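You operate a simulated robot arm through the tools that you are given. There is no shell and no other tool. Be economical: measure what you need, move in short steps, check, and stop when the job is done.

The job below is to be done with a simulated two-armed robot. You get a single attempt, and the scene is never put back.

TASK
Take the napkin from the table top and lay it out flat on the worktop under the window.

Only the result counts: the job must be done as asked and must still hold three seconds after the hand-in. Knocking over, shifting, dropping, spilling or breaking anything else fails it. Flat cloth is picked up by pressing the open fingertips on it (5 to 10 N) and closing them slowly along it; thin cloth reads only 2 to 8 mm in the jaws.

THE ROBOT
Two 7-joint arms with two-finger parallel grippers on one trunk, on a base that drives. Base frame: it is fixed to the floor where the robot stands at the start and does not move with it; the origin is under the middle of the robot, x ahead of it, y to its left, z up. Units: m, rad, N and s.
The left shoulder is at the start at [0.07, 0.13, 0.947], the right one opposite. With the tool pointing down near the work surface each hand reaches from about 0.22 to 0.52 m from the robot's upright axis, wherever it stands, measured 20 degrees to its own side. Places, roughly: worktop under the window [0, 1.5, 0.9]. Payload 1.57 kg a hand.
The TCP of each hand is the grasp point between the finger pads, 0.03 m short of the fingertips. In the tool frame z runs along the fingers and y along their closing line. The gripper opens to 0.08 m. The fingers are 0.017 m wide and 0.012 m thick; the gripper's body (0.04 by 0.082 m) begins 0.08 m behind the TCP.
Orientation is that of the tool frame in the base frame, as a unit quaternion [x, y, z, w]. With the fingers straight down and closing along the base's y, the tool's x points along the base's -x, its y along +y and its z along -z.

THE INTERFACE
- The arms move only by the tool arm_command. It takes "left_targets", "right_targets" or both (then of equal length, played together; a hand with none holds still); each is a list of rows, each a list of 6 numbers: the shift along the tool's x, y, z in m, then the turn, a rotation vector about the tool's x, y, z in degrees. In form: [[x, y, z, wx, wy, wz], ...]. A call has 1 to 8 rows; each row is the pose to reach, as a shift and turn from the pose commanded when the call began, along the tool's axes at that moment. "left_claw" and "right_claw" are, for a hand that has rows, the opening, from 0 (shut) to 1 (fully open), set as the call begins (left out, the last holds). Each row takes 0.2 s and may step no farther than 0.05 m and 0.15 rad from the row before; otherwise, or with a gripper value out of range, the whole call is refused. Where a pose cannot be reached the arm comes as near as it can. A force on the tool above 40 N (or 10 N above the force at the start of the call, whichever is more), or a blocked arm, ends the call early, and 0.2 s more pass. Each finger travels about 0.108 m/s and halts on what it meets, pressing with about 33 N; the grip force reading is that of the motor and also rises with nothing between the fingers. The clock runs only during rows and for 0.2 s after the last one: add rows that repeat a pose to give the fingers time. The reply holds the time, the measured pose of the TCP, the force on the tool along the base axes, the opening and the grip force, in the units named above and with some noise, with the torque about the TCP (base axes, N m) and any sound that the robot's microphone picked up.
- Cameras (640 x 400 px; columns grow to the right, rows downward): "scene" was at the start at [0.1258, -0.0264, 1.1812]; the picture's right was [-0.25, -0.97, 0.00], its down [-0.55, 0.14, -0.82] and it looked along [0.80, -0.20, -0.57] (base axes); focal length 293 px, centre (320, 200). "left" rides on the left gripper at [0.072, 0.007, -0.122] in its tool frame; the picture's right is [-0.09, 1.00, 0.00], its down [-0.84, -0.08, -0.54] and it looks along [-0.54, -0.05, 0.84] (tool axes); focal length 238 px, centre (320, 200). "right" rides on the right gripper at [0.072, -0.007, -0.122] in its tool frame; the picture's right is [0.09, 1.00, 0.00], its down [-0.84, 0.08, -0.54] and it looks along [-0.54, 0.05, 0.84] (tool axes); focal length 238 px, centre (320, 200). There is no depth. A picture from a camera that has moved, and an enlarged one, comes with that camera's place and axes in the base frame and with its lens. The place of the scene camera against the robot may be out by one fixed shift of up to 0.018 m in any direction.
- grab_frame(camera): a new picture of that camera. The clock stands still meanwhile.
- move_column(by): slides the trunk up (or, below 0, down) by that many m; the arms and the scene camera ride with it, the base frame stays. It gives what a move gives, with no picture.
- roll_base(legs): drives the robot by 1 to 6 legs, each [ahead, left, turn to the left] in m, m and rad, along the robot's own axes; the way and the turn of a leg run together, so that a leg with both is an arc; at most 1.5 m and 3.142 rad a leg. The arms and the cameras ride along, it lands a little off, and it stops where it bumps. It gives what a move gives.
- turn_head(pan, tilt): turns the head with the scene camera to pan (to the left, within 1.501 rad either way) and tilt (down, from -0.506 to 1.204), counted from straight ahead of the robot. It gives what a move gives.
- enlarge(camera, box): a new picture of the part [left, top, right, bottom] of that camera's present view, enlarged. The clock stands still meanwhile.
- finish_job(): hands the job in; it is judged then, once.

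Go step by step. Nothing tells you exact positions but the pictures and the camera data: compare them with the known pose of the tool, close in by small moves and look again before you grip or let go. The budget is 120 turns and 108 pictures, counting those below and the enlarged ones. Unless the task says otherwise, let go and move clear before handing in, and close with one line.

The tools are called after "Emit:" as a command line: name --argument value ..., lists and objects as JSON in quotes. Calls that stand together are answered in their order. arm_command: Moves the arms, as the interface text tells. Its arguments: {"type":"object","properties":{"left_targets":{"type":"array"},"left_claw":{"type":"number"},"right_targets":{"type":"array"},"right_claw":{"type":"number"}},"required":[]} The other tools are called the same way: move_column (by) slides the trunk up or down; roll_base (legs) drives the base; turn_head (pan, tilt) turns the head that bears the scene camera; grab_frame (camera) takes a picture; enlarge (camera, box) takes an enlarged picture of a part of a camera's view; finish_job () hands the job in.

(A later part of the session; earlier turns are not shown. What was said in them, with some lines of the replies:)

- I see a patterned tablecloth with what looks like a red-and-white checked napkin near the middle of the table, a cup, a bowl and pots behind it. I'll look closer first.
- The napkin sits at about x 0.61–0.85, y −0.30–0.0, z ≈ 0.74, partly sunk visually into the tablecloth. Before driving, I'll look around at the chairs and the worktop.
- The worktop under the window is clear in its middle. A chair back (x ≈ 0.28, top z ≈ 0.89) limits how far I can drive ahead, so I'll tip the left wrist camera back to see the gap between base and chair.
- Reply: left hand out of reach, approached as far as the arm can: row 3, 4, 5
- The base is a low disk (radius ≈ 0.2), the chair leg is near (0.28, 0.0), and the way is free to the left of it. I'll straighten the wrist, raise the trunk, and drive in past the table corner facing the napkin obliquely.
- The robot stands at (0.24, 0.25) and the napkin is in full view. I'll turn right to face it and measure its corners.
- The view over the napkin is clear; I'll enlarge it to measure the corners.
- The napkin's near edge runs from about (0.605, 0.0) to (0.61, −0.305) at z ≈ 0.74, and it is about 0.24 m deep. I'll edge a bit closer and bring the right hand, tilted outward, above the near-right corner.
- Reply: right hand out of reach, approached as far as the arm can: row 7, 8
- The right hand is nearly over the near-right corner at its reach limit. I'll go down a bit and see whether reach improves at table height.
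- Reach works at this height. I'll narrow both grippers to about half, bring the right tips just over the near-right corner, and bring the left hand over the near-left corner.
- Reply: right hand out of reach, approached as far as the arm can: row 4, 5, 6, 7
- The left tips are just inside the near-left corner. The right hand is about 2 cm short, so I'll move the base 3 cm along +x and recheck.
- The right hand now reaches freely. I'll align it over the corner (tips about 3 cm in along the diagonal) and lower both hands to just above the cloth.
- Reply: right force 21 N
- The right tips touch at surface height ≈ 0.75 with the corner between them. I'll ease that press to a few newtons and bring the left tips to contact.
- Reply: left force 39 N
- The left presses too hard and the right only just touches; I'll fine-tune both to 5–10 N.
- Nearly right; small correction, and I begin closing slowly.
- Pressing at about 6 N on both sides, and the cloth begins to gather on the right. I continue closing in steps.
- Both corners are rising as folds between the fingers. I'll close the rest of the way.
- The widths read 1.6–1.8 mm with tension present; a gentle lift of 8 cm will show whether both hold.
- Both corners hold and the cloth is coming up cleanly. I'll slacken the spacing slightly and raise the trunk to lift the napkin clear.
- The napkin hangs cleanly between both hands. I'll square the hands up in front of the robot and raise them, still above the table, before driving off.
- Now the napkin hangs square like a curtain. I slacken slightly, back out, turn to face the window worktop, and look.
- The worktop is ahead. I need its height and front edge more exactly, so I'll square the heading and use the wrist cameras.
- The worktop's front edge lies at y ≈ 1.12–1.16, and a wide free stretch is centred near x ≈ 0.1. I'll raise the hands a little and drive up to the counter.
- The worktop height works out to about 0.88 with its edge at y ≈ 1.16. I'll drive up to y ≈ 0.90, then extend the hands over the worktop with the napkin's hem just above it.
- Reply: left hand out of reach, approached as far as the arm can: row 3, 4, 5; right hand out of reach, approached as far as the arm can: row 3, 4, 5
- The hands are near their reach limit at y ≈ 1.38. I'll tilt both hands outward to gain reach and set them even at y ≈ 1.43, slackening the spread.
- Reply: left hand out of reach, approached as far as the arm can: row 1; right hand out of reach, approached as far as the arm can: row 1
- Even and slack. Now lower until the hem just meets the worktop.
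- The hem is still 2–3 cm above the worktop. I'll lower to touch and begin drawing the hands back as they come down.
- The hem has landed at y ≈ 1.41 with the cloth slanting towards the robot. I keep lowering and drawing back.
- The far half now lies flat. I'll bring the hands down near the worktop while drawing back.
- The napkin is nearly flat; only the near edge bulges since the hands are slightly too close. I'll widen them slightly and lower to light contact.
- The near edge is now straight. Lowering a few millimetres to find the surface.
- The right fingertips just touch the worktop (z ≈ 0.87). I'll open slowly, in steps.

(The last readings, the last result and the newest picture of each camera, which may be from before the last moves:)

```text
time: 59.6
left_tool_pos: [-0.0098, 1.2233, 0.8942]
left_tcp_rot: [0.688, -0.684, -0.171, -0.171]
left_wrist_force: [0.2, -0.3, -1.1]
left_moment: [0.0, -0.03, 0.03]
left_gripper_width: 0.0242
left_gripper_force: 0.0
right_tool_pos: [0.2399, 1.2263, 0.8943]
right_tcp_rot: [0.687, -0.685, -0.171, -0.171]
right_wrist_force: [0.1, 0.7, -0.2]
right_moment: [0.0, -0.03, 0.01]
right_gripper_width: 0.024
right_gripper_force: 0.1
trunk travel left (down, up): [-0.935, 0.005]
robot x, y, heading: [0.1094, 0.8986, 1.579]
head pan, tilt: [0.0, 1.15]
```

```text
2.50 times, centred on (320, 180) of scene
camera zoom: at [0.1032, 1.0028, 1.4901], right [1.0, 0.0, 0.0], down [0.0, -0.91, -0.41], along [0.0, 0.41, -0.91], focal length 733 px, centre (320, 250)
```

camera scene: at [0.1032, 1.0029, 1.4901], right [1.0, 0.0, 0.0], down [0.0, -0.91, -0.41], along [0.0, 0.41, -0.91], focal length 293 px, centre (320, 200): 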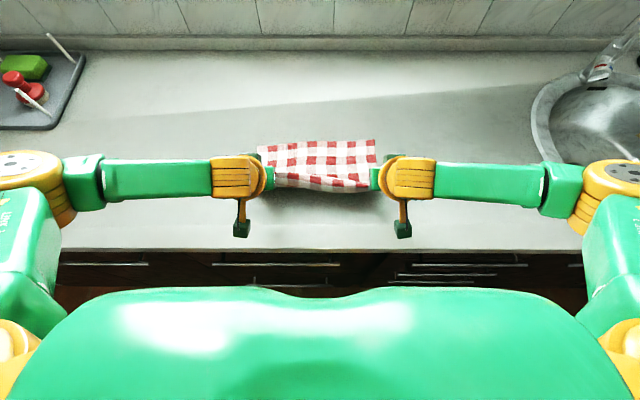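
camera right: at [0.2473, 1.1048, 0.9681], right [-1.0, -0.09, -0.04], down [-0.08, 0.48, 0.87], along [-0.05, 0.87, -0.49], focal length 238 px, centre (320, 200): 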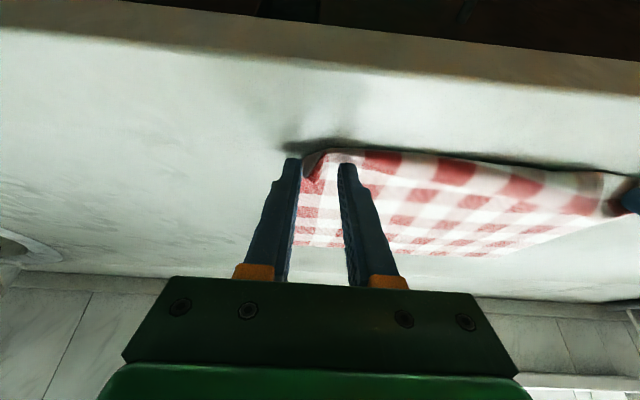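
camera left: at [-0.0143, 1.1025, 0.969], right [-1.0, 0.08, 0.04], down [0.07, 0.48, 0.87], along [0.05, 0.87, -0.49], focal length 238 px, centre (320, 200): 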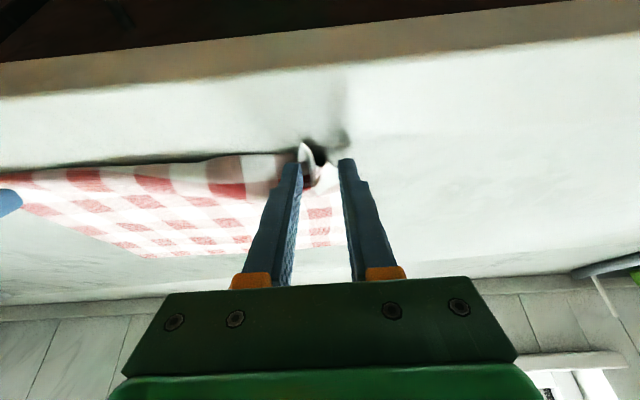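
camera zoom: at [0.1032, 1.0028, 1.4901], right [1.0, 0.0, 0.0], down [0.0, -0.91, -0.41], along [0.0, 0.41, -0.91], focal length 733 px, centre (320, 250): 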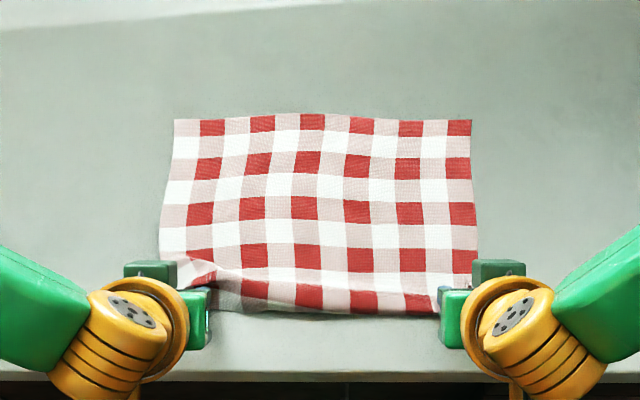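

Released; the corners still curl slightly. I'll open wider and withdraw along the fingers, then look at the corners.

Emit:
arm_command --left_targets '[[0, 0, 0, 0, 0, 0], [0, 0, 0, 0, 0, 0], [0, 0, -0.02, 0, 0, 0], [0, 0, -0.05, 0, 0, 0], [0, 0, -0.09, 0, 0, 0], [0, 0, -0.13, 0, 0, 0]]' --right_targets '[[0, 0, 0, 0, 0, 0], [0, 0, 0, 0, 0, 0], [0, 0, -0.02, 0, 0, 0], [0, 0, -0.05, 0, 0, 0], [0, 0, -0.09, 0, 0, 0], [0, 0, -0.13, 0, 0, 0]]' --left_claw 0.6 --right_claw 0.6

Emit:
grab_frame --camera "left"

Emit:
grab_frame --camera "right"

Emit:
enlarge --camera "scene" --box '[200, 100, 440, 260]'

```text
time: 61.0
left_tool_pos: [-0.002, 1.1742, 0.9956]
left_tcp_rot: [0.687, -0.685, -0.171, -0.171]
left_wrist_force: [0.4, 0.0, 0.9]
left_moment: [-0.01, 0.02, -0.01]
left_gripper_width: 0.048
left_gripper_force: 0.1
left hand out of reach, approached as far as the arm can: row 6
right_tool_pos: [0.2334, 1.1798, 0.9953]
right_tcp_rot: [0.688, -0.684, -0.172, -0.171]
right_wrist_force: [0.6, 0.2, -0.9]
right_moment: [0.01, 0.0, 0.04]
right_gripper_width: 0.048
right_gripper_force: 0.1
right hand out of reach, approached as far as the arm can: row 6
trunk travel left (down, up): [-0.935, 0.005]
robot x, y, heading: [0.1106, 0.8966, 1.575]
head pan, tilt: [0.0, 1.15]
```

```text
46 pictures are left
camera left: at [-0.0073, 1.0533, 1.0702], right [-1.0, 0.08, 0.04], down [0.08, 0.48, 0.87], along [0.05, 0.87, -0.49], focal length 238 px, centre (320, 200)
```

left: 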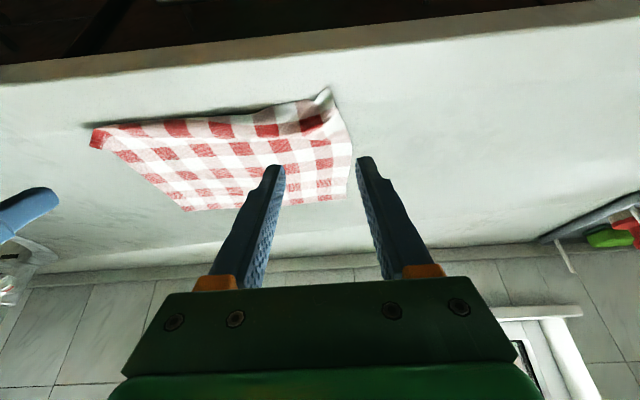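

```text
45 pictures are left
camera right: at [0.2395, 1.0578, 1.0691], right [-1.0, -0.09, -0.04], down [-0.08, 0.48, 0.87], along [-0.05, 0.87, -0.49], focal length 238 px, centre (320, 200)
```

right: 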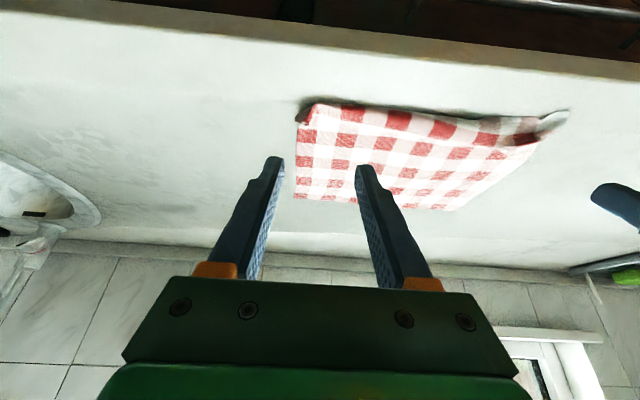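

```text
2.50 times, centred on (320, 180) of scene
camera zoom: at [0.1031, 1.0022, 1.4901], right [1.0, 0.0, 0.0], down [0.0, -0.91, -0.41], along [0.0, 0.41, -0.91], focal length 733 px, centre (320, 250)
```

zoom: 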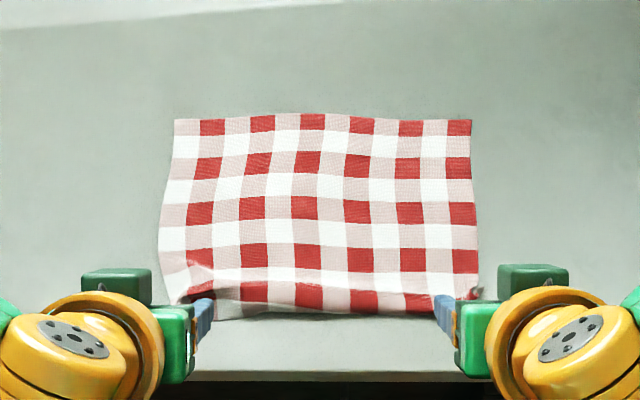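

Nearly flat; the two near corners are a bit rumpled. I'll back off to get an unobstructed look.

Emit:
roll_base --legs '[[-0.15, 0, 0]]'

Emit:
turn_head --pan 0 --tilt 0.85

Emit:
grab_frame --camera "scene"

Emit:
grab_frame --camera "left"

```text
time: 62.4
left_tool_pos: [-0.0012, 1.0314, 0.9943]
left_tcp_rot: [0.688, -0.685, -0.17, -0.17]
left_wrist_force: [0.0, 0.2, 0.1]
left_moment: [-0.01, 0.0, -0.02]
left_gripper_width: 0.048
left_gripper_force: 0.0
right_tool_pos: [0.2336, 1.0348, 0.9944]
right_tcp_rot: [0.687, -0.686, -0.17, -0.169]
right_wrist_force: [0.2, -0.2, 0.6]
right_moment: [-0.04, -0.01, 0.01]
right_gripper_width: 0.0481
right_gripper_force: 0.1
trunk travel left (down, up): [-0.935, 0.005]
robot x, y, heading: [0.1114, 0.7465, 1.572]
head pan, tilt: [0.0, 1.15]
```

```text
time: 63.2
left_tool_pos: [-0.0025, 1.0279, 0.9967]
left_tcp_rot: [0.687, -0.685, -0.17, -0.172]
left_wrist_force: [0.4, 0.1, -0.7]
left_moment: [0.02, 0.02, -0.04]
left_gripper_width: 0.0479
left_gripper_force: 0.1
right_tool_pos: [0.2338, 1.0327, 0.9946]
right_tcp_rot: [0.687, -0.685, -0.172, -0.172]
right_wrist_force: [-0.9, 0.3, -0.5]
right_moment: [-0.01, 0.0, -0.02]
right_gripper_width: 0.0479
right_gripper_force: 0.0
trunk travel left (down, up): [-0.935, 0.005]
robot x, y, heading: [0.1184, 0.7491, 1.572]
head pan, tilt: [0.0, 0.85]
```

```text
43 pictures are left
camera scene: at [0.1038, 0.8737, 1.5109], right [1.0, 0.0, 0.0], down [0.0, -0.75, -0.66], along [0.0, 0.66, -0.75], focal length 293 px, centre (320, 200)
```

scene: 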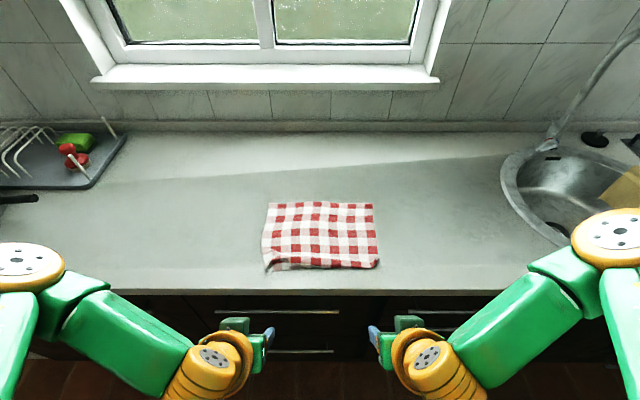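

```text
42 pictures are left
camera left: at [-0.0064, 0.9066, 1.0698], right [-1.0, 0.08, 0.04], down [0.07, 0.48, 0.87], along [0.05, 0.87, -0.49], focal length 238 px, centre (320, 200)
```

left: 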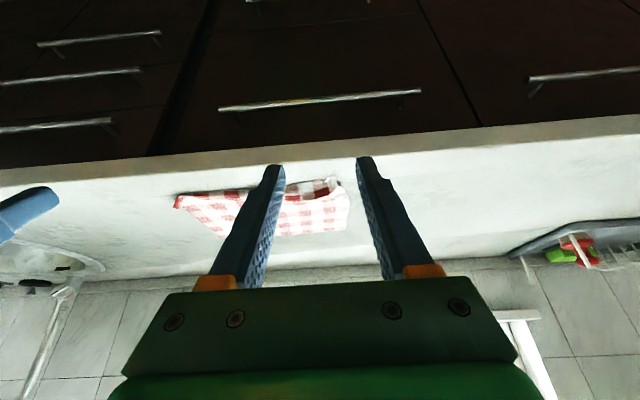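

Emit:
enlarge --camera "scene" --box '[250, 190, 394, 280]'

```text
4.44 times, centred on (322, 235) of scene
camera zoom: at [0.1038, 0.8737, 1.5109], right [1.0, 0.0, 0.0], down [0.0, -0.75, -0.66], along [0.0, 0.66, -0.75], focal length 1303 px, centre (311, 44)
```

zoom: 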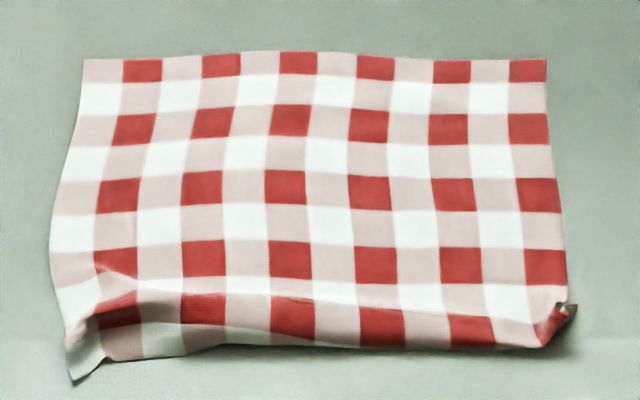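

The cloth lies flat save for a low ridge along the near 3 cm and a slightly curled near-right corner. I'll return with closed fingers to press and draw those corners towards the robot.

Emit:
roll_base --legs '[[0.15, 0, 0]]'

Emit:
arm_command --left_targets '[[0, 0, 0, 0, 0, 0], [0, 0, 0, 0, 0, 0], [0, 0, 0, 0, 0, 0]]' --right_targets '[[0, 0, 0, 0, 0, 0], [0, 0, 0, 0, 0, 0], [0, 0, 0, 0, 0, 0]]' --left_claw 0.0 --right_claw 0.0

Emit:
enlarge --camera "right" --box '[260, 70, 600, 240]'

Emit:
enlarge --camera "left" --box '[60, 70, 400, 240]'

```text
time: 64.6
left_tool_pos: [-0.003, 1.1739, 0.9963]
left_tcp_rot: [0.687, -0.684, -0.172, -0.173]
left_wrist_force: [-0.5, -0.7, -0.7]
left_moment: [0.01, 0.02, 0.01]
left_gripper_width: 0.0477
left_gripper_force: 0.0
right_tool_pos: [0.2321, 1.1776, 0.996]
right_tcp_rot: [0.687, -0.684, -0.173, -0.172]
right_wrist_force: [-0.8, -0.2, 0.0]
right_moment: [0.0, -0.01, 0.01]
right_gripper_width: 0.0481
right_gripper_force: 0.1
trunk travel left (down, up): [-0.935, 0.005]
robot x, y, heading: [0.1153, 0.8978, 1.572]
head pan, tilt: [0.0, 0.85]
```

```text
time: 65.4
left_tool_pos: [-0.0032, 1.1782, 0.9937]
left_tcp_rot: [0.688, -0.684, -0.171, -0.171]
left_wrist_force: [-0.8, 0.1, 0.9]
left_moment: [0.02, 0.01, -0.01]
left_gripper_width: 0.0
left_gripper_force: 21.0
right_tool_pos: [0.2315, 1.1816, 0.9954]
right_tcp_rot: [0.688, -0.684, -0.171, -0.17]
right_wrist_force: [-0.3, 0.0, 0.7]
right_moment: [0.0, -0.04, 0.0]
right_gripper_width: 0.0
right_gripper_force: 21.4
trunk travel left (down, up): [-0.935, 0.005]
robot x, y, heading: [0.1131, 0.8969, 1.573]
head pan, tilt: [0.0, 0.85]
```

```text
1.88 times, centred on (430, 155) of right
camera zoom: at [0.2393, 1.0608, 1.0686], right [-1.0, -0.09, -0.04], down [-0.08, 0.48, 0.87], along [-0.05, 0.87, -0.49], focal length 449 px, centre (113, 285)
```

zoom: 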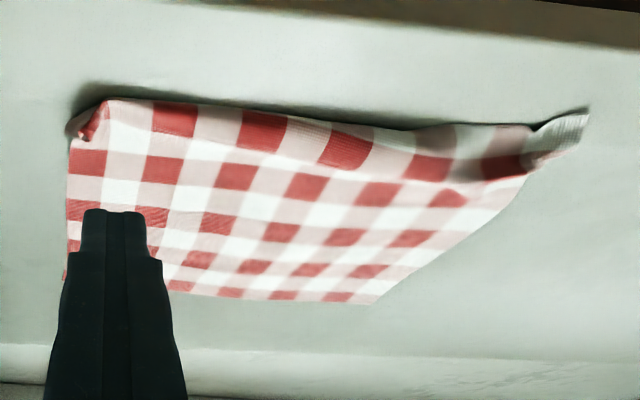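

```text
1.88 times, centred on (230, 155) of left
camera zoom: at [-0.0073, 1.0563, 1.0697], right [-1.0, 0.08, 0.04], down [0.07, 0.49, 0.87], along [0.05, 0.87, -0.49], focal length 449 px, centre (489, 285)
```

zoom: 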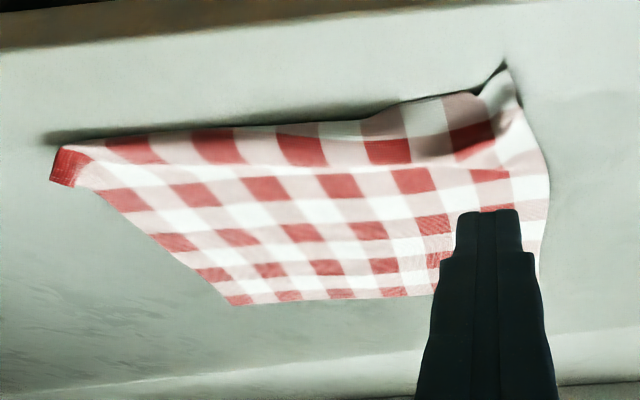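

The near edge has about a 2.4 cm flap tucked under. Pulling the cloth away from the robot by its far corners should unroll it, so I move the hands over the far edge and lower the trunk for reach.

Emit:
arm_command --left_targets '[[-0.036, 0, -0.0036, 0, 0, 0], [-0.072, 0, -0.0072, 0, 0, 0], [-0.1076, 0, -0.0108, 0, 0, 0], [-0.1435, 0, -0.0144, 0, 0, 0], [-0.1794, 0, -0.018, 0, 0, 0], [-0.1794, 0, -0.018, 0, 0, 0]]' --right_targets '[[-0.036, 0, -0.0036, 0, 0, 0], [-0.072, 0, -0.0072, 0, 0, 0], [-0.1076, 0, -0.0108, 0, 0, 0], [-0.1435, 0, -0.0144, 0, 0, 0], [-0.1794, 0, -0.018, 0, 0, 0], [-0.1794, 0, -0.018, 0, 0, 0]]' --left_claw 0.5 --right_claw 0.5

Emit:
move_column --by -0.14

Emit:
grab_frame --camera "left"

Emit:
grab_frame --camera "right"

Emit:
grab_frame --camera "scene"

```text
time: 66.8
left_tool_pos: [-0.004, 1.3277, 1.0969]
left_tcp_rot: [0.688, -0.684, -0.171, -0.171]
left_wrist_force: [0.3, 0.3, -0.4]
left_moment: [0.02, 0.02, 0.02]
left_gripper_width: 0.0402
left_gripper_force: 0.0
right_tool_pos: [0.2302, 1.3303, 1.0955]
right_tcp_rot: [0.688, -0.684, -0.171, -0.17]
right_wrist_force: [-0.3, 0.2, -0.2]
right_moment: [-0.01, 0.0, 0.01]
right_gripper_width: 0.0398
right_gripper_force: 0.0
trunk travel left (down, up): [-0.935, 0.005]
robot x, y, heading: [0.1155, 0.9016, 1.577]
head pan, tilt: [0.0, 0.85]
```

```text
time: 68.4
left_tool_pos: [-0.0035, 1.326, 0.9561]
left_tcp_rot: [0.687, -0.685, -0.17, -0.171]
left_wrist_force: [0.2, 0.9, -0.3]
left_moment: [-0.02, 0.0, 0.01]
left_gripper_width: 0.0398
left_gripper_force: 0.1
right_tool_pos: [0.2313, 1.3309, 0.9557]
right_tcp_rot: [0.688, -0.684, -0.172, -0.171]
right_wrist_force: [-0.3, -0.2, -0.8]
right_moment: [-0.01, -0.01, 0.04]
right_gripper_width: 0.04
right_gripper_force: 0.0
trunk travel left (down, up): [-0.795, 0.145]
robot x, y, heading: [0.1141, 0.8984, 1.576]
head pan, tilt: [0.0, 0.85]
```

```text
38 pictures are left
camera left: at [-0.0086, 1.2056, 1.0307], right [-1.0, 0.08, 0.04], down [0.07, 0.48, 0.87], along [0.05, 0.87, -0.49], focal length 238 px, centre (320, 200)
```

left: 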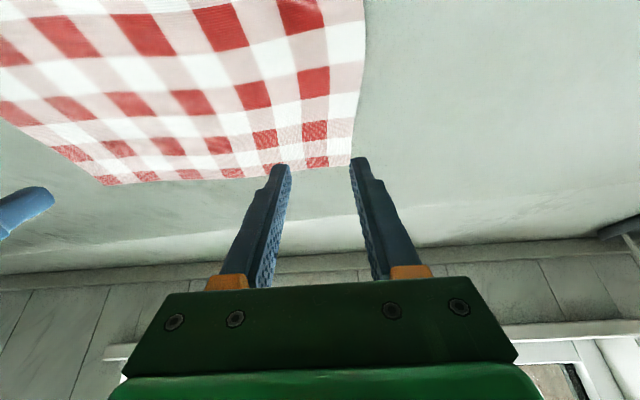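

```text
37 pictures are left
camera right: at [0.2382, 1.2101, 1.0291], right [-1.0, -0.09, -0.04], down [-0.08, 0.48, 0.87], along [-0.05, 0.87, -0.49], focal length 238 px, centre (320, 200)
```

right: 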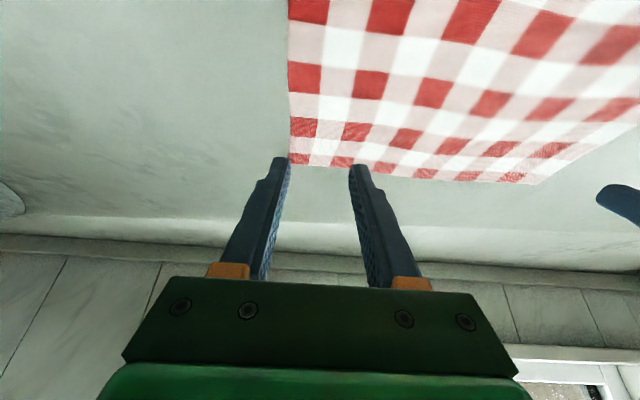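

```text
36 pictures are left
camera scene: at [0.1029, 1.0234, 1.3709], right [1.0, 0.01, 0.0], down [0.0, -0.75, -0.66], along [0.0, 0.66, -0.75], focal length 293 px, centre (320, 200)
```

scene: 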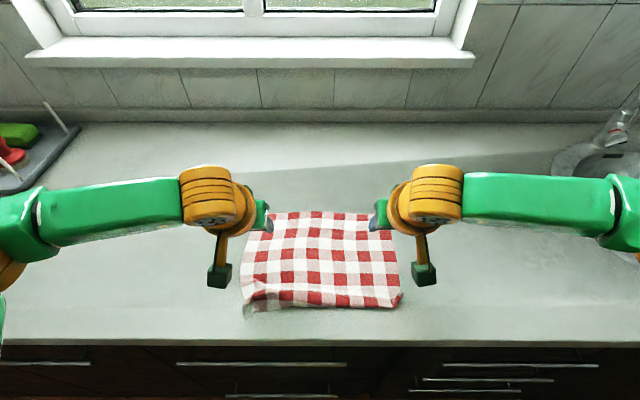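

The far corners are at (−0.034, 1.422) and (0.261, 1.424). I bring the half-open tips just inside both.

Emit:
arm_command --left_targets '[[-0.0112, 0.0015, 0.025, 0, 0, 0], [-0.0223, 0.003, 0.05, 0, 0, 0], [-0.0335, 0.0045, 0.0755, 0, 0, 0], [-0.0335, 0.0045, 0.0755, 0, 0, 0]]' --right_targets '[[-0.01, -0.0015, 0.024, 0, 0, 0], [-0.02, -0.003, 0.048, 0, 0, 0], [-0.0295, -0.0045, 0.0723, 0, 0, 0], [-0.0295, -0.0045, 0.0723, 0, 0, 0]]'

Emit:
grab_frame --camera "left"

Emit:
grab_frame --camera "right"

```text
time: 69.4
left_tool_pos: [-0.0062, 1.3908, 0.9042]
left_tcp_rot: [0.687, -0.685, -0.171, -0.171]
left_wrist_force: [0.0, -0.7, 0.1]
left_moment: [0.01, 0.01, -0.02]
left_gripper_width: 0.0401
left_gripper_force: 0.1
right_tool_pos: [0.2355, 1.3912, 0.904]
right_tcp_rot: [0.688, -0.684, -0.172, -0.17]
right_wrist_force: [0.3, 0.1, 0.4]
right_moment: [-0.02, 0.01, 0.01]
right_gripper_width: 0.04
right_gripper_force: 0.0
trunk travel left (down, up): [-0.795, 0.145]
robot x, y, heading: [0.1146, 0.9001, 1.575]
head pan, tilt: [0.0, 0.85]
```

```text
35 pictures are left
camera left: at [-0.0116, 1.27, 0.9787], right [-1.0, 0.08, 0.04], down [0.07, 0.48, 0.87], along [0.05, 0.87, -0.49], focal length 238 px, centre (320, 200)
```

left: 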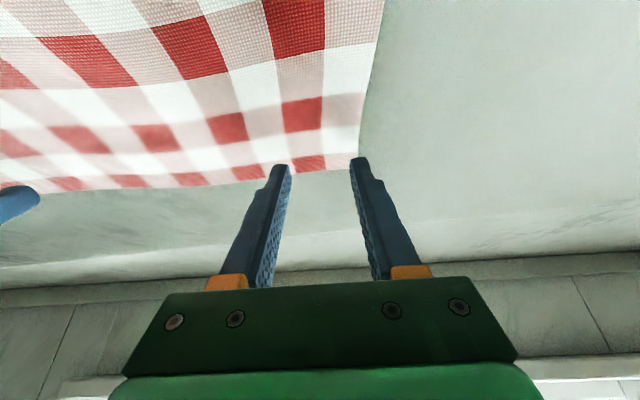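

```text
34 pictures are left
camera right: at [0.2424, 1.2707, 0.9776], right [-1.0, -0.09, -0.04], down [-0.08, 0.48, 0.87], along [-0.06, 0.87, -0.49], focal length 238 px, centre (320, 200)
```

right: 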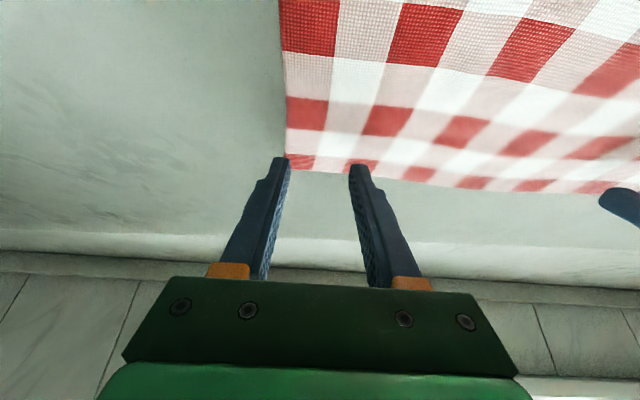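

Slightly more inside, then down to contact.

Emit:
arm_command --left_targets '[[0.0071, -0.006, -0.0038, 0, 0, 0], [0.0095, -0.006, 0.001, 0, 0, 0], [0.0118, -0.006, 0.0051, 0, 0, 0], [0.0118, -0.006, 0.0051, 0, 0, 0]]' --right_targets '[[0.0071, 0.006, -0.0038, 0, 0, 0], [0.0095, 0.006, 0.001, 0, 0, 0], [0.0118, 0.006, 0.0051, 0, 0, 0], [0.0118, 0.006, 0.0051, 0, 0, 0]]'

```text
time: 70.4
left_tool_pos: [-0.0013, 1.386, 0.895]
left_tcp_rot: [0.688, -0.684, -0.171, -0.171]
left_wrist_force: [0.2, 0.5, -0.1]
left_moment: [0.01, 0.01, 0.0]
left_gripper_width: 0.0399
left_gripper_force: 0.0
right_tool_pos: [0.2298, 1.3835, 0.8939]
right_tcp_rot: [0.688, -0.685, -0.171, -0.171]
right_wrist_force: [-0.4, 0.3, 0.0]
right_moment: [0.02, 0.0, 0.0]
right_gripper_width: 0.0401
right_gripper_force: 0.1
trunk travel left (down, up): [-0.795, 0.145]
robot x, y, heading: [0.1121, 0.8983, 1.574]
head pan, tilt: [0.0, 0.85]
```

Emit:
arm_command --left_targets '[[0.0009, 0, 0.0018, 0, 0, 0], [0.0016, 0, 0.0031, 0, 0, 0], [0.0016, 0, 0.0031, 0, 0, 0]]' --right_targets '[[0.0009, 0, 0.0018, 0, 0, 0], [0.0016, 0, 0.0031, 0, 0, 0], [0.0016, 0, 0.0031, 0, 0, 0]]'

```text
time: 71.2
left_tool_pos: [-0.0018, 1.3845, 0.8929]
left_tcp_rot: [0.688, -0.684, -0.171, -0.172]
left_wrist_force: [-0.4, 0.6, 6.1]
left_moment: [0.07, 0.1, -0.01]
left_gripper_width: 0.0403
left_gripper_force: 0.0
right_tool_pos: [0.2299, 1.3831, 0.8931]
right_tcp_rot: [0.688, -0.684, -0.172, -0.172]
right_wrist_force: [-1.2, -1.0, -0.5]
right_moment: [-0.01, -0.02, -0.05]
right_gripper_width: 0.0401
right_gripper_force: 0.1
trunk travel left (down, up): [-0.795, 0.145]
robot x, y, heading: [0.1136, 0.9026, 1.575]
head pan, tilt: [0.0, 0.85]
```

The left presses with 6 N; the right needs a touch more.

Emit:
arm_command --left_targets '[[0, 0, 0, 0, 0, 0], [0, 0, 0, 0, 0, 0]]' --right_targets '[[0.0007, 0, 0.0014, 0, 0, 0], [0.0007, 0, 0.0014, 0, 0, 0]]' --left_claw 0.4

```text
time: 71.8
left_tool_pos: [-0.0005, 1.3832, 0.8918]
left_tcp_rot: [0.688, -0.684, -0.172, -0.172]
left_wrist_force: [0.2, 0.1, 2.0]
left_moment: [-0.02, -0.01, -0.03]
left_gripper_width: 0.0319
left_gripper_force: 0.0
right_tool_pos: [0.2296, 1.3829, 0.8914]
right_tcp_rot: [0.687, -0.685, -0.172, -0.173]
right_wrist_force: [1.1, 1.4, 8.5]
right_moment: [0.12, -0.22, 0.04]
right_gripper_width: 0.0403
right_gripper_force: 0.1
trunk travel left (down, up): [-0.795, 0.145]
robot x, y, heading: [0.1145, 0.8974, 1.575]
head pan, tilt: [0.0, 0.85]
```

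Emit:
arm_command --left_targets '[[0.0003, 0, 0.0006, 0, 0, 0], [0.0003, 0, 0.0006, 0, 0, 0]]' --right_targets '[[0, 0, 0, 0, 0, 0], [0, 0, 0, 0, 0, 0]]' --left_claw 0.3 --right_claw 0.4

Emit:
arm_command --left_targets '[[0, 0, 0, 0, 0, 0], [0, 0, 0, 0, 0, 0]]' --right_targets '[[0, 0, 0, 0, 0, 0], [0, 0, 0, 0, 0, 0]]' --left_claw 0.2 --right_claw 0.3

Emit:
grab_frame --camera "left"

Emit:
grab_frame --camera "right"

```text
time: 72.4
left_tool_pos: [-0.0011, 1.3824, 0.892]
left_tcp_rot: [0.687, -0.684, -0.172, -0.173]
left_wrist_force: [1.0, 0.4, 5.3]
left_moment: [0.06, 0.05, -0.02]
left_gripper_width: 0.0238
left_gripper_force: 0.1
right_tool_pos: [0.229, 1.3816, 0.8905]
right_tcp_rot: [0.688, -0.684, -0.173, -0.172]
right_wrist_force: [-0.9, 0.5, 8.5]
right_moment: [0.03, -0.06, 0.02]
right_gripper_width: 0.0308
right_gripper_force: 0.0
trunk travel left (down, up): [-0.795, 0.145]
robot x, y, heading: [0.1132, 0.8995, 1.575]
head pan, tilt: [0.0, 0.85]
```

```text
time: 73.0
left_tool_pos: [-0.0013, 1.3811, 0.8919]
left_tcp_rot: [0.687, -0.684, -0.173, -0.173]
left_wrist_force: [0.1, 0.3, 6.0]
left_moment: [0.04, 0.03, 0.01]
left_gripper_width: 0.0162
left_gripper_force: 0.0
right_tool_pos: [0.2293, 1.3828, 0.8924]
right_tcp_rot: [0.688, -0.684, -0.173, -0.172]
right_wrist_force: [-1.0, 0.1, 7.9]
right_moment: [0.09, -0.06, 0.04]
right_gripper_width: 0.0241
right_gripper_force: 0.1
trunk travel left (down, up): [-0.795, 0.145]
robot x, y, heading: [0.1099, 0.9025, 1.578]
head pan, tilt: [0.0, 0.85]
```

```text
33 pictures are left
camera left: at [-0.0065, 1.2603, 0.9655], right [-1.0, 0.08, 0.04], down [0.07, 0.48, 0.87], along [0.05, 0.87, -0.49], focal length 238 px, centre (320, 200)
```

left: 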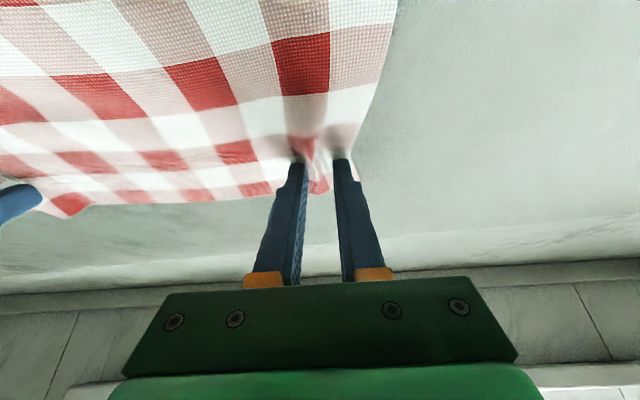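

```text
32 pictures are left
camera right: at [0.2359, 1.2598, 0.9648], right [-1.0, -0.09, -0.04], down [-0.08, 0.48, 0.87], along [-0.05, 0.87, -0.49], focal length 238 px, centre (320, 200)
```

right: 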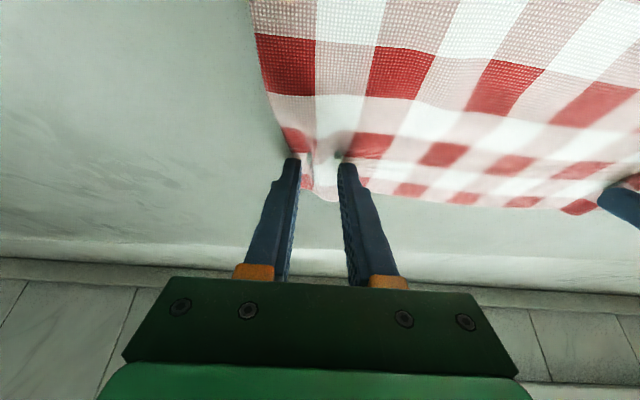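

The cloth gathers in both jaws again. I finish closing.

Emit:
arm_command --left_targets '[[0, 0, 0, 0, 0, 0], [0, 0, 0, 0, 0, 0]]' --right_targets '[[0, 0, 0, 0, 0, 0], [0, 0, 0, 0, 0, 0]]' --left_claw 0.1 --right_claw 0.15

Emit:
arm_command --left_targets '[[0, 0, 0, 0, 0, 0], [0, 0, 0, 0, 0, 0], [0, 0, 0, 0, 0, 0]]' --right_targets '[[0, 0, 0, 0, 0, 0], [0, 0, 0, 0, 0, 0], [0, 0, 0, 0, 0, 0]]' --left_claw 0.0 --right_claw 0.0

Emit:
grab_frame --camera "scene"

```text
time: 73.6
left_tool_pos: [-0.0015, 1.3829, 0.8916]
left_tcp_rot: [0.687, -0.684, -0.172, -0.173]
left_wrist_force: [1.0, -0.1, 5.6]
left_moment: [0.05, -0.03, -0.02]
left_gripper_width: 0.0078
left_gripper_force: 0.0
right_tool_pos: [0.2291, 1.382, 0.8914]
right_tcp_rot: [0.688, -0.684, -0.172, -0.171]
right_wrist_force: [-1.6, -0.3, 7.7]
right_moment: [0.04, -0.01, -0.01]
right_gripper_width: 0.0111
right_gripper_force: 0.0
trunk travel left (down, up): [-0.795, 0.145]
robot x, y, heading: [0.1109, 0.8999, 1.578]
head pan, tilt: [0.0, 0.85]
```

```text
time: 74.4
left_tool_pos: [-0.0009, 1.381, 0.8921]
left_tcp_rot: [0.688, -0.684, -0.172, -0.173]
left_wrist_force: [0.7, 0.5, 12.2]
left_moment: [0.09, -0.04, -0.01]
left_gripper_width: 0.0021
left_gripper_force: 23.4
right_tool_pos: [0.2294, 1.3797, 0.8912]
right_tcp_rot: [0.688, -0.684, -0.172, -0.172]
right_wrist_force: [-2.8, -0.6, 1.8]
right_moment: [0.01, 0.03, 0.01]
right_gripper_width: 0.0017
right_gripper_force: 23.5
trunk travel left (down, up): [-0.795, 0.145]
robot x, y, heading: [0.1138, 0.898, 1.576]
head pan, tilt: [0.0, 0.85]
```

```text
31 pictures are left
camera scene: at [0.1029, 1.0193, 1.3714], right [1.0, 0.01, 0.0], down [0.0, -0.75, -0.66], along [0.0, 0.66, -0.75], focal length 293 px, centre (320, 200)
```

scene: 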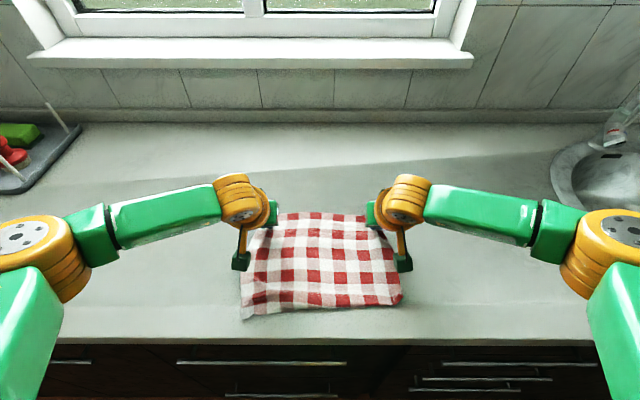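

Gripped. Now I draw the cloth towards the window by 6.5 cm, staying just above the worktop.

Emit:
arm_command --left_targets '[[-0.0023, 0.003, -0.0044, 0, 0, 0], [-0.014, 0.003, 0.0017, 0, 0, 0], [-0.0255, 0.003, 0.0078, 0, 0, 0], [-0.037, 0.003, 0.0139, 0, 0, 0], [-0.0485, 0.003, 0.02, 0, 0, 0], [-0.0597, 0.003, 0.0261, 0, 0, 0], [-0.0597, 0.003, 0.0261, 0, 0, 0]]' --right_targets '[[-0.0023, -0.003, -0.0044, 0, 0, 0], [-0.014, -0.003, 0.0017, 0, 0, 0], [-0.0255, -0.003, 0.0078, 0, 0, 0], [-0.037, -0.003, 0.0139, 0, 0, 0], [-0.0485, -0.003, 0.02, 0, 0, 0], [-0.0597, -0.003, 0.0261, 0, 0, 0], [-0.0597, -0.003, 0.0261, 0, 0, 0]]'

Emit:
grab_frame --camera "scene"

Emit:
enlarge --camera "scene" --box '[230, 180, 410, 330]'

```text
time: 76.0
left_tool_pos: [-0.0042, 1.4494, 0.8975]
left_tcp_rot: [0.688, -0.684, -0.17, -0.171]
left_wrist_force: [2.4, 0.1, 0.3]
left_moment: [0.05, -0.09, -0.02]
left_gripper_width: 0.0009
left_gripper_force: 22.3
right_tool_pos: [0.231, 1.4495, 0.8959]
right_tcp_rot: [0.688, -0.684, -0.171, -0.171]
right_wrist_force: [-2.1, -0.9, -0.1]
right_moment: [0.0, 0.05, 0.04]
right_gripper_width: 0.0019
right_gripper_force: 23.6
trunk travel left (down, up): [-0.795, 0.145]
robot x, y, heading: [0.1144, 0.9013, 1.581]
head pan, tilt: [0.0, 0.85]
```

```text
30 pictures are left
camera scene: at [0.1028, 1.0232, 1.3709], right [1.0, 0.01, 0.0], down [0.0, -0.75, -0.66], along [0.0, 0.66, -0.75], focal length 293 px, centre (320, 200)
```

scene: 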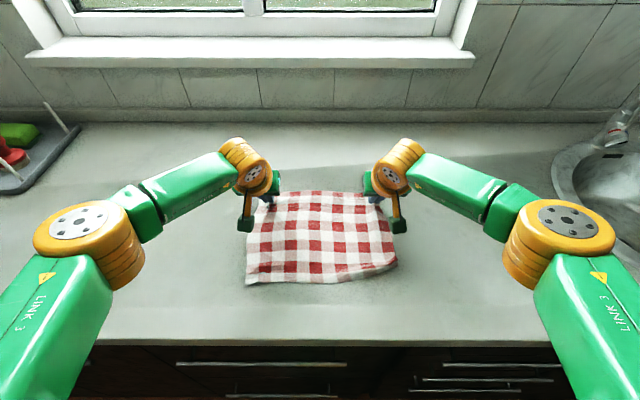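

```text
2.67 times, centred on (320, 255) of scene
camera zoom: at [0.1028, 1.0232, 1.3709], right [1.0, 0.01, 0.0], down [0.0, -0.75, -0.66], along [0.0, 0.66, -0.75], focal length 782 px, centre (320, 53)
```

zoom: 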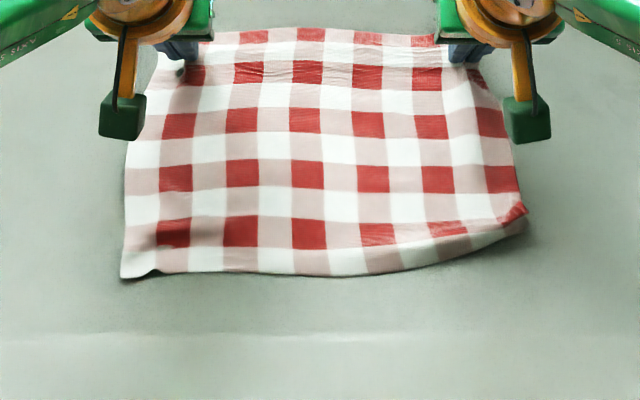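

The flap is unrolling nicely; the right part needs a few centimetres more.

Emit:
arm_command --left_targets '[[-0.0088, 0, 0.0047, 0, 0, 0], [-0.0177, 0, 0.0094, 0, 0, 0], [-0.0265, 0, 0.0141, 0, 0, 0], [-0.0265, 0, 0.0141, 0, 0, 0]]' --right_targets '[[-0.0088, 0, 0.0047, 0, 0, 0], [-0.0177, 0, 0.0094, 0, 0, 0], [-0.0265, 0, 0.0141, 0, 0, 0], [-0.0265, 0, 0.0141, 0, 0, 0]]'

Emit:
enlarge --camera "scene" --box '[230, 160, 410, 310]'

```text
time: 77.0
left_tool_pos: [-0.0049, 1.4769, 0.8969]
left_tcp_rot: [0.688, -0.684, -0.171, -0.17]
left_wrist_force: [3.8, 0.7, 0.4]
left_moment: [0.03, -0.16, -0.05]
left_gripper_width: 0.0008
left_gripper_force: 22.8
left hand out of reach, approached as far as the arm can: row 3
right_tool_pos: [0.2316, 1.4798, 0.8963]
right_tcp_rot: [0.688, -0.684, -0.173, -0.17]
right_wrist_force: [-4.0, -0.2, -0.3]
right_moment: [-0.01, 0.15, 0.03]
right_gripper_width: 0.0017
right_gripper_force: 23.1
trunk travel left (down, up): [-0.795, 0.145]
robot x, y, heading: [0.1135, 0.9025, 1.577]
head pan, tilt: [0.0, 0.85]
```

```text
2.67 times, centred on (320, 235) of scene
camera zoom: at [0.1032, 1.0232, 1.3709], right [1.0, 0.01, 0.0], down [0.0, -0.75, -0.66], along [0.0, 0.66, -0.75], focal length 782 px, centre (320, 107)
```

zoom: 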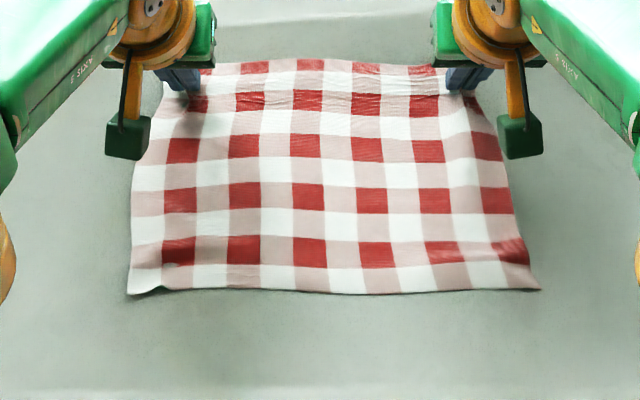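

The near edge is fully unrolled now. I lower to contact and open the fingers gently so they spread the gathered bits.

Emit:
arm_command --left_targets '[[0.0012, 0, 0.0022, 0, 0, 0], [0.0021, 0, 0.004, 0, 0, 0], [0.0021, 0, 0.004, 0, 0, 0]]' --right_targets '[[0.0012, 0, 0.0022, 0, 0, 0], [0.0021, 0, 0.004, 0, 0, 0], [0.0021, 0, 0.004, 0, 0, 0]]'

Emit:
arm_command --left_targets '[[0, 0, 0, 0, 0, 0], [0, 0, 0, 0, 0, 0], [0, 0, 0, 0, 0, 0]]' --right_targets '[[0, 0, 0, 0, 0, 0], [0, 0, 0, 0, 0, 0], [0, 0, 0, 0, 0, 0]]' --left_claw 0.2 --right_claw 0.2

Emit:
arm_command --left_targets '[[0, 0, 0, 0, 0, 0], [0, 0, 0, 0, 0, 0], [0, 0, 0, 0, 0, 0]]' --right_targets '[[0, 0, 0, 0, 0, 0], [0, 0, 0, 0, 0, 0], [0, 0, 0, 0, 0, 0]]' --left_claw 0.5 --right_claw 0.5

Emit:
grab_frame --camera "left"

Emit:
grab_frame --camera "right"

```text
time: 77.8
left_tool_pos: [-0.0051, 1.4739, 0.8925]
left_tcp_rot: [0.687, -0.684, -0.173, -0.172]
left_wrist_force: [4.5, 0.5, 10.9]
left_moment: [0.19, -0.14, -0.03]
left_gripper_width: 0.0012
left_gripper_force: 22.8
left hand out of reach, approached as far as the arm can: row 2, 3
right_tool_pos: [0.2327, 1.4767, 0.8922]
right_tcp_rot: [0.688, -0.684, -0.174, -0.172]
right_wrist_force: [-4.3, 0.8, -0.3]
right_moment: [0.0, 0.16, 0.09]
right_gripper_width: 0.0015
right_gripper_force: 23.3
trunk travel left (down, up): [-0.795, 0.145]
robot x, y, heading: [0.1157, 0.9027, 1.577]
head pan, tilt: [0.0, 0.85]
```

```text
time: 78.6
left_tool_pos: [-0.0073, 1.4741, 0.8926]
left_tcp_rot: [0.687, -0.684, -0.171, -0.172]
left_wrist_force: [-2.0, 0.1, 9.1]
left_moment: [0.09, -0.03, 0.01]
left_gripper_width: 0.0126
left_gripper_force: 0.1
right_tool_pos: [0.2317, 1.4761, 0.8923]
right_tcp_rot: [0.688, -0.684, -0.172, -0.172]
right_wrist_force: [-0.7, -0.7, 0.3]
right_moment: [-0.02, 0.02, -0.02]
right_gripper_width: 0.016
right_gripper_force: 0.1
trunk travel left (down, up): [-0.795, 0.145]
robot x, y, heading: [0.1144, 0.8996, 1.575]
head pan, tilt: [0.0, 0.85]
```

```text
time: 79.4
left_tool_pos: [-0.0063, 1.4733, 0.8918]
left_tcp_rot: [0.688, -0.684, -0.171, -0.173]
left_wrist_force: [-2.2, 0.6, 8.6]
left_moment: [0.07, -0.09, -0.02]
left_gripper_width: 0.0384
left_gripper_force: 0.1
right_tool_pos: [0.2309, 1.4768, 0.894]
right_tcp_rot: [0.688, -0.684, -0.173, -0.172]
right_wrist_force: [0.0, 0.0, 1.1]
right_moment: [-0.04, -0.02, 0.0]
right_gripper_width: 0.04
right_gripper_force: 0.1
trunk travel left (down, up): [-0.795, 0.145]
robot x, y, heading: [0.1169, 0.8985, 1.576]
head pan, tilt: [0.0, 0.85]
```

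```text
27 pictures are left
camera left: at [-0.0114, 1.3528, 0.9656], right [-1.0, 0.08, 0.04], down [0.07, 0.48, 0.87], along [0.05, 0.87, -0.49], focal length 238 px, centre (320, 200)
```

left: 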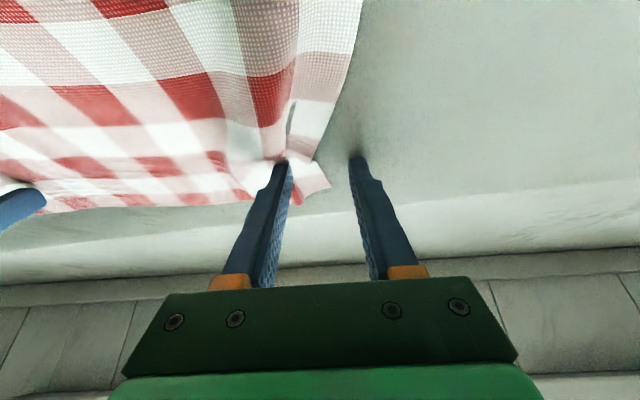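

```text
26 pictures are left
camera right: at [0.2389, 1.3556, 0.9658], right [-1.0, -0.09, -0.04], down [-0.08, 0.48, 0.87], along [-0.05, 0.87, -0.49], focal length 238 px, centre (320, 200)
```

right: 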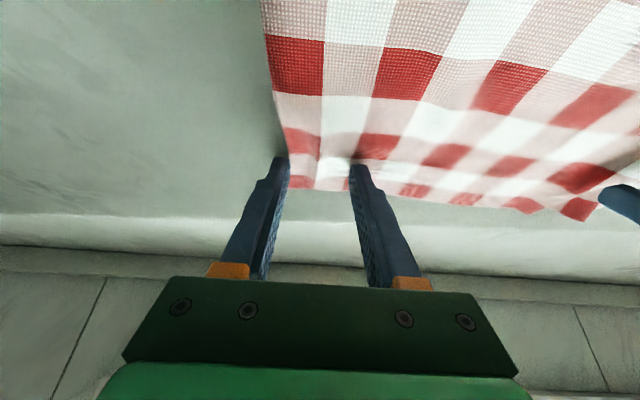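

The right corner is flat; the left one has a small pleat under the inner finger. I lift both hands off and look.

Emit:
arm_command --left_targets '[[0, 0, -0.02, 0, 0, 0], [0, 0, -0.06, 0, 0, 0], [0, 0, -0.1, 0, 0, 0]]' --right_targets '[[0, 0, -0.02, 0, 0, 0], [0, 0, -0.06, 0, 0, 0], [0, 0, -0.1, 0, 0, 0]]'

Emit:
grab_frame --camera "left"

Emit:
enlarge --camera "scene" --box '[230, 160, 410, 310]'

```text
time: 80.2
left_tool_pos: [-0.0083, 1.4235, 0.98]
left_tcp_rot: [0.688, -0.684, -0.172, -0.17]
left_wrist_force: [0.2, -0.1, -0.1]
left_moment: [0.02, 0.01, 0.01]
left_gripper_width: 0.0399
left_gripper_force: 0.1
right_tool_pos: [0.2325, 1.4323, 0.9811]
right_tcp_rot: [0.687, -0.685, -0.173, -0.171]
right_wrist_force: [-0.1, -0.7, -0.1]
right_moment: [0.05, 0.01, 0.01]
right_gripper_width: 0.04
right_gripper_force: 0.1
trunk travel left (down, up): [-0.795, 0.145]
robot x, y, heading: [0.1125, 0.9035, 1.579]
head pan, tilt: [0.0, 0.85]
```

```text
25 pictures are left
camera left: at [-0.0128, 1.3023, 1.0545], right [-1.0, 0.07, 0.04], down [0.07, 0.48, 0.87], along [0.04, 0.87, -0.49], focal length 238 px, centre (320, 200)
```

left: 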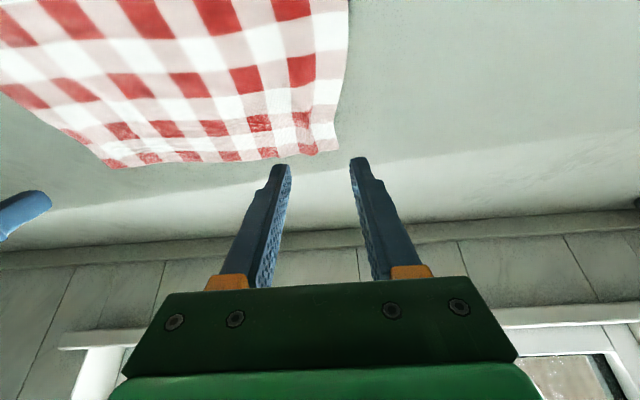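

```text
2.67 times, centred on (320, 235) of scene
camera zoom: at [0.1029, 1.021, 1.3711], right [1.0, 0.01, 0.0], down [0.0, -0.75, -0.66], along [0.0, 0.66, -0.75], focal length 782 px, centre (320, 107)
```

zoom: 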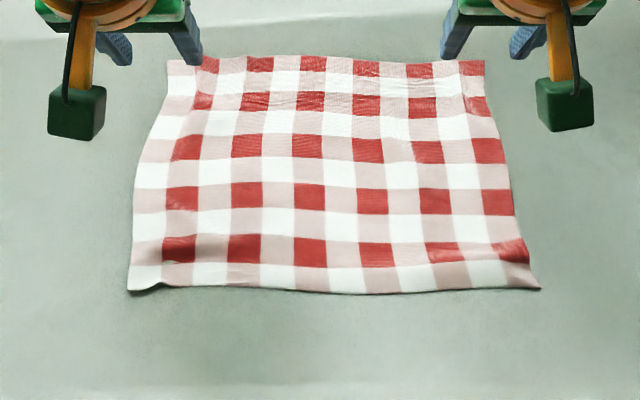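

The napkin now lies flat with only faint wrinkles. I'll raise the trunk, back away, and take a last look.

Emit:
move_column --by 0.1

Emit:
roll_base --legs '[[-0.35, 0, 0]]'

Emit:
grab_frame --camera "scene"

Emit:
enlarge --camera "scene" --box '[250, 130, 390, 230]'

```text
time: 81.6
left_tool_pos: [-0.0078, 1.4262, 1.0801]
left_tcp_rot: [0.688, -0.684, -0.171, -0.172]
left_wrist_force: [0.3, -0.2, 0.2]
left_moment: [0.01, 0.02, 0.01]
left_gripper_width: 0.0397
left_gripper_force: 0.1
right_tool_pos: [0.2317, 1.4348, 1.0789]
right_tcp_rot: [0.688, -0.684, -0.172, -0.17]
right_wrist_force: [-0.5, 0.6, 0.4]
right_moment: [-0.02, -0.01, 0.0]
right_gripper_width: 0.0399
right_gripper_force: 0.1
trunk travel left (down, up): [-0.895, 0.045]
robot x, y, heading: [0.1137, 0.8998, 1.577]
head pan, tilt: [0.0, 0.85]
```

```text
time: 83.8
left_tool_pos: [-0.0048, 1.0855, 1.0783]
left_tcp_rot: [0.687, -0.685, -0.17, -0.171]
left_wrist_force: [-0.2, 1.2, -0.1]
left_moment: [-0.04, 0.01, 0.0]
left_gripper_width: 0.0402
left_gripper_force: 0.1
right_tool_pos: [0.2341, 1.0917, 1.0769]
right_tcp_rot: [0.688, -0.685, -0.171, -0.17]
right_wrist_force: [-0.3, -0.2, -0.4]
right_moment: [-0.02, 0.04, 0.0]
right_gripper_width: 0.0399
right_gripper_force: 0.1
trunk travel left (down, up): [-0.895, 0.045]
robot x, y, heading: [0.1192, 0.5554, 1.576]
head pan, tilt: [0.0, 0.85]
```

```text
23 pictures are left
camera scene: at [0.1047, 0.6828, 1.4706], right [1.0, 0.0, 0.0], down [0.0, -0.75, -0.66], along [0.0, 0.66, -0.75], focal length 293 px, centre (320, 200)
```

scene: 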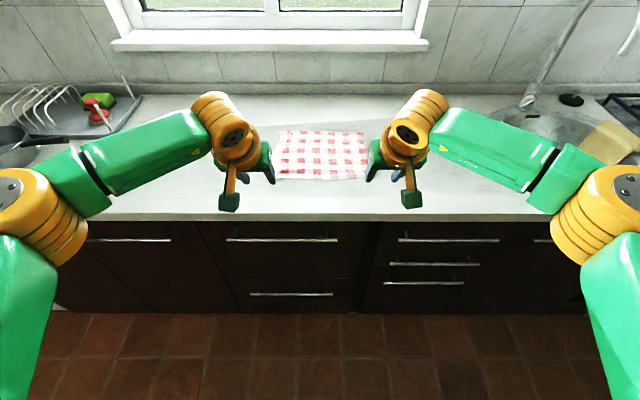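

```text
4.00 times, centred on (320, 180) of scene
camera zoom: at [0.1047, 0.6828, 1.4706], right [1.0, 0.0, 0.0], down [0.0, -0.75, -0.66], along [0.0, 0.66, -0.75], focal length 1173 px, centre (320, 280)
```

zoom: 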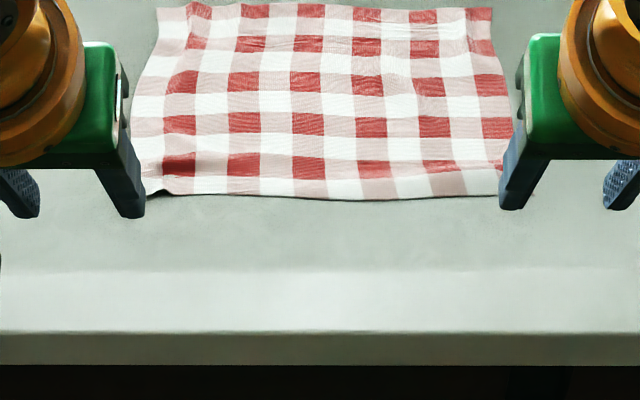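

The napkin is spread flat in the middle of the worktop, both hands are empty and clear, and I saw nothing else moved. I'm handing in.

Emit:
finish_job

```text
The job is handed in.
```

The napkin now lies spread out flat on the worktop under the window, with only faint wrinkles, and both hands are empty and clear of it.
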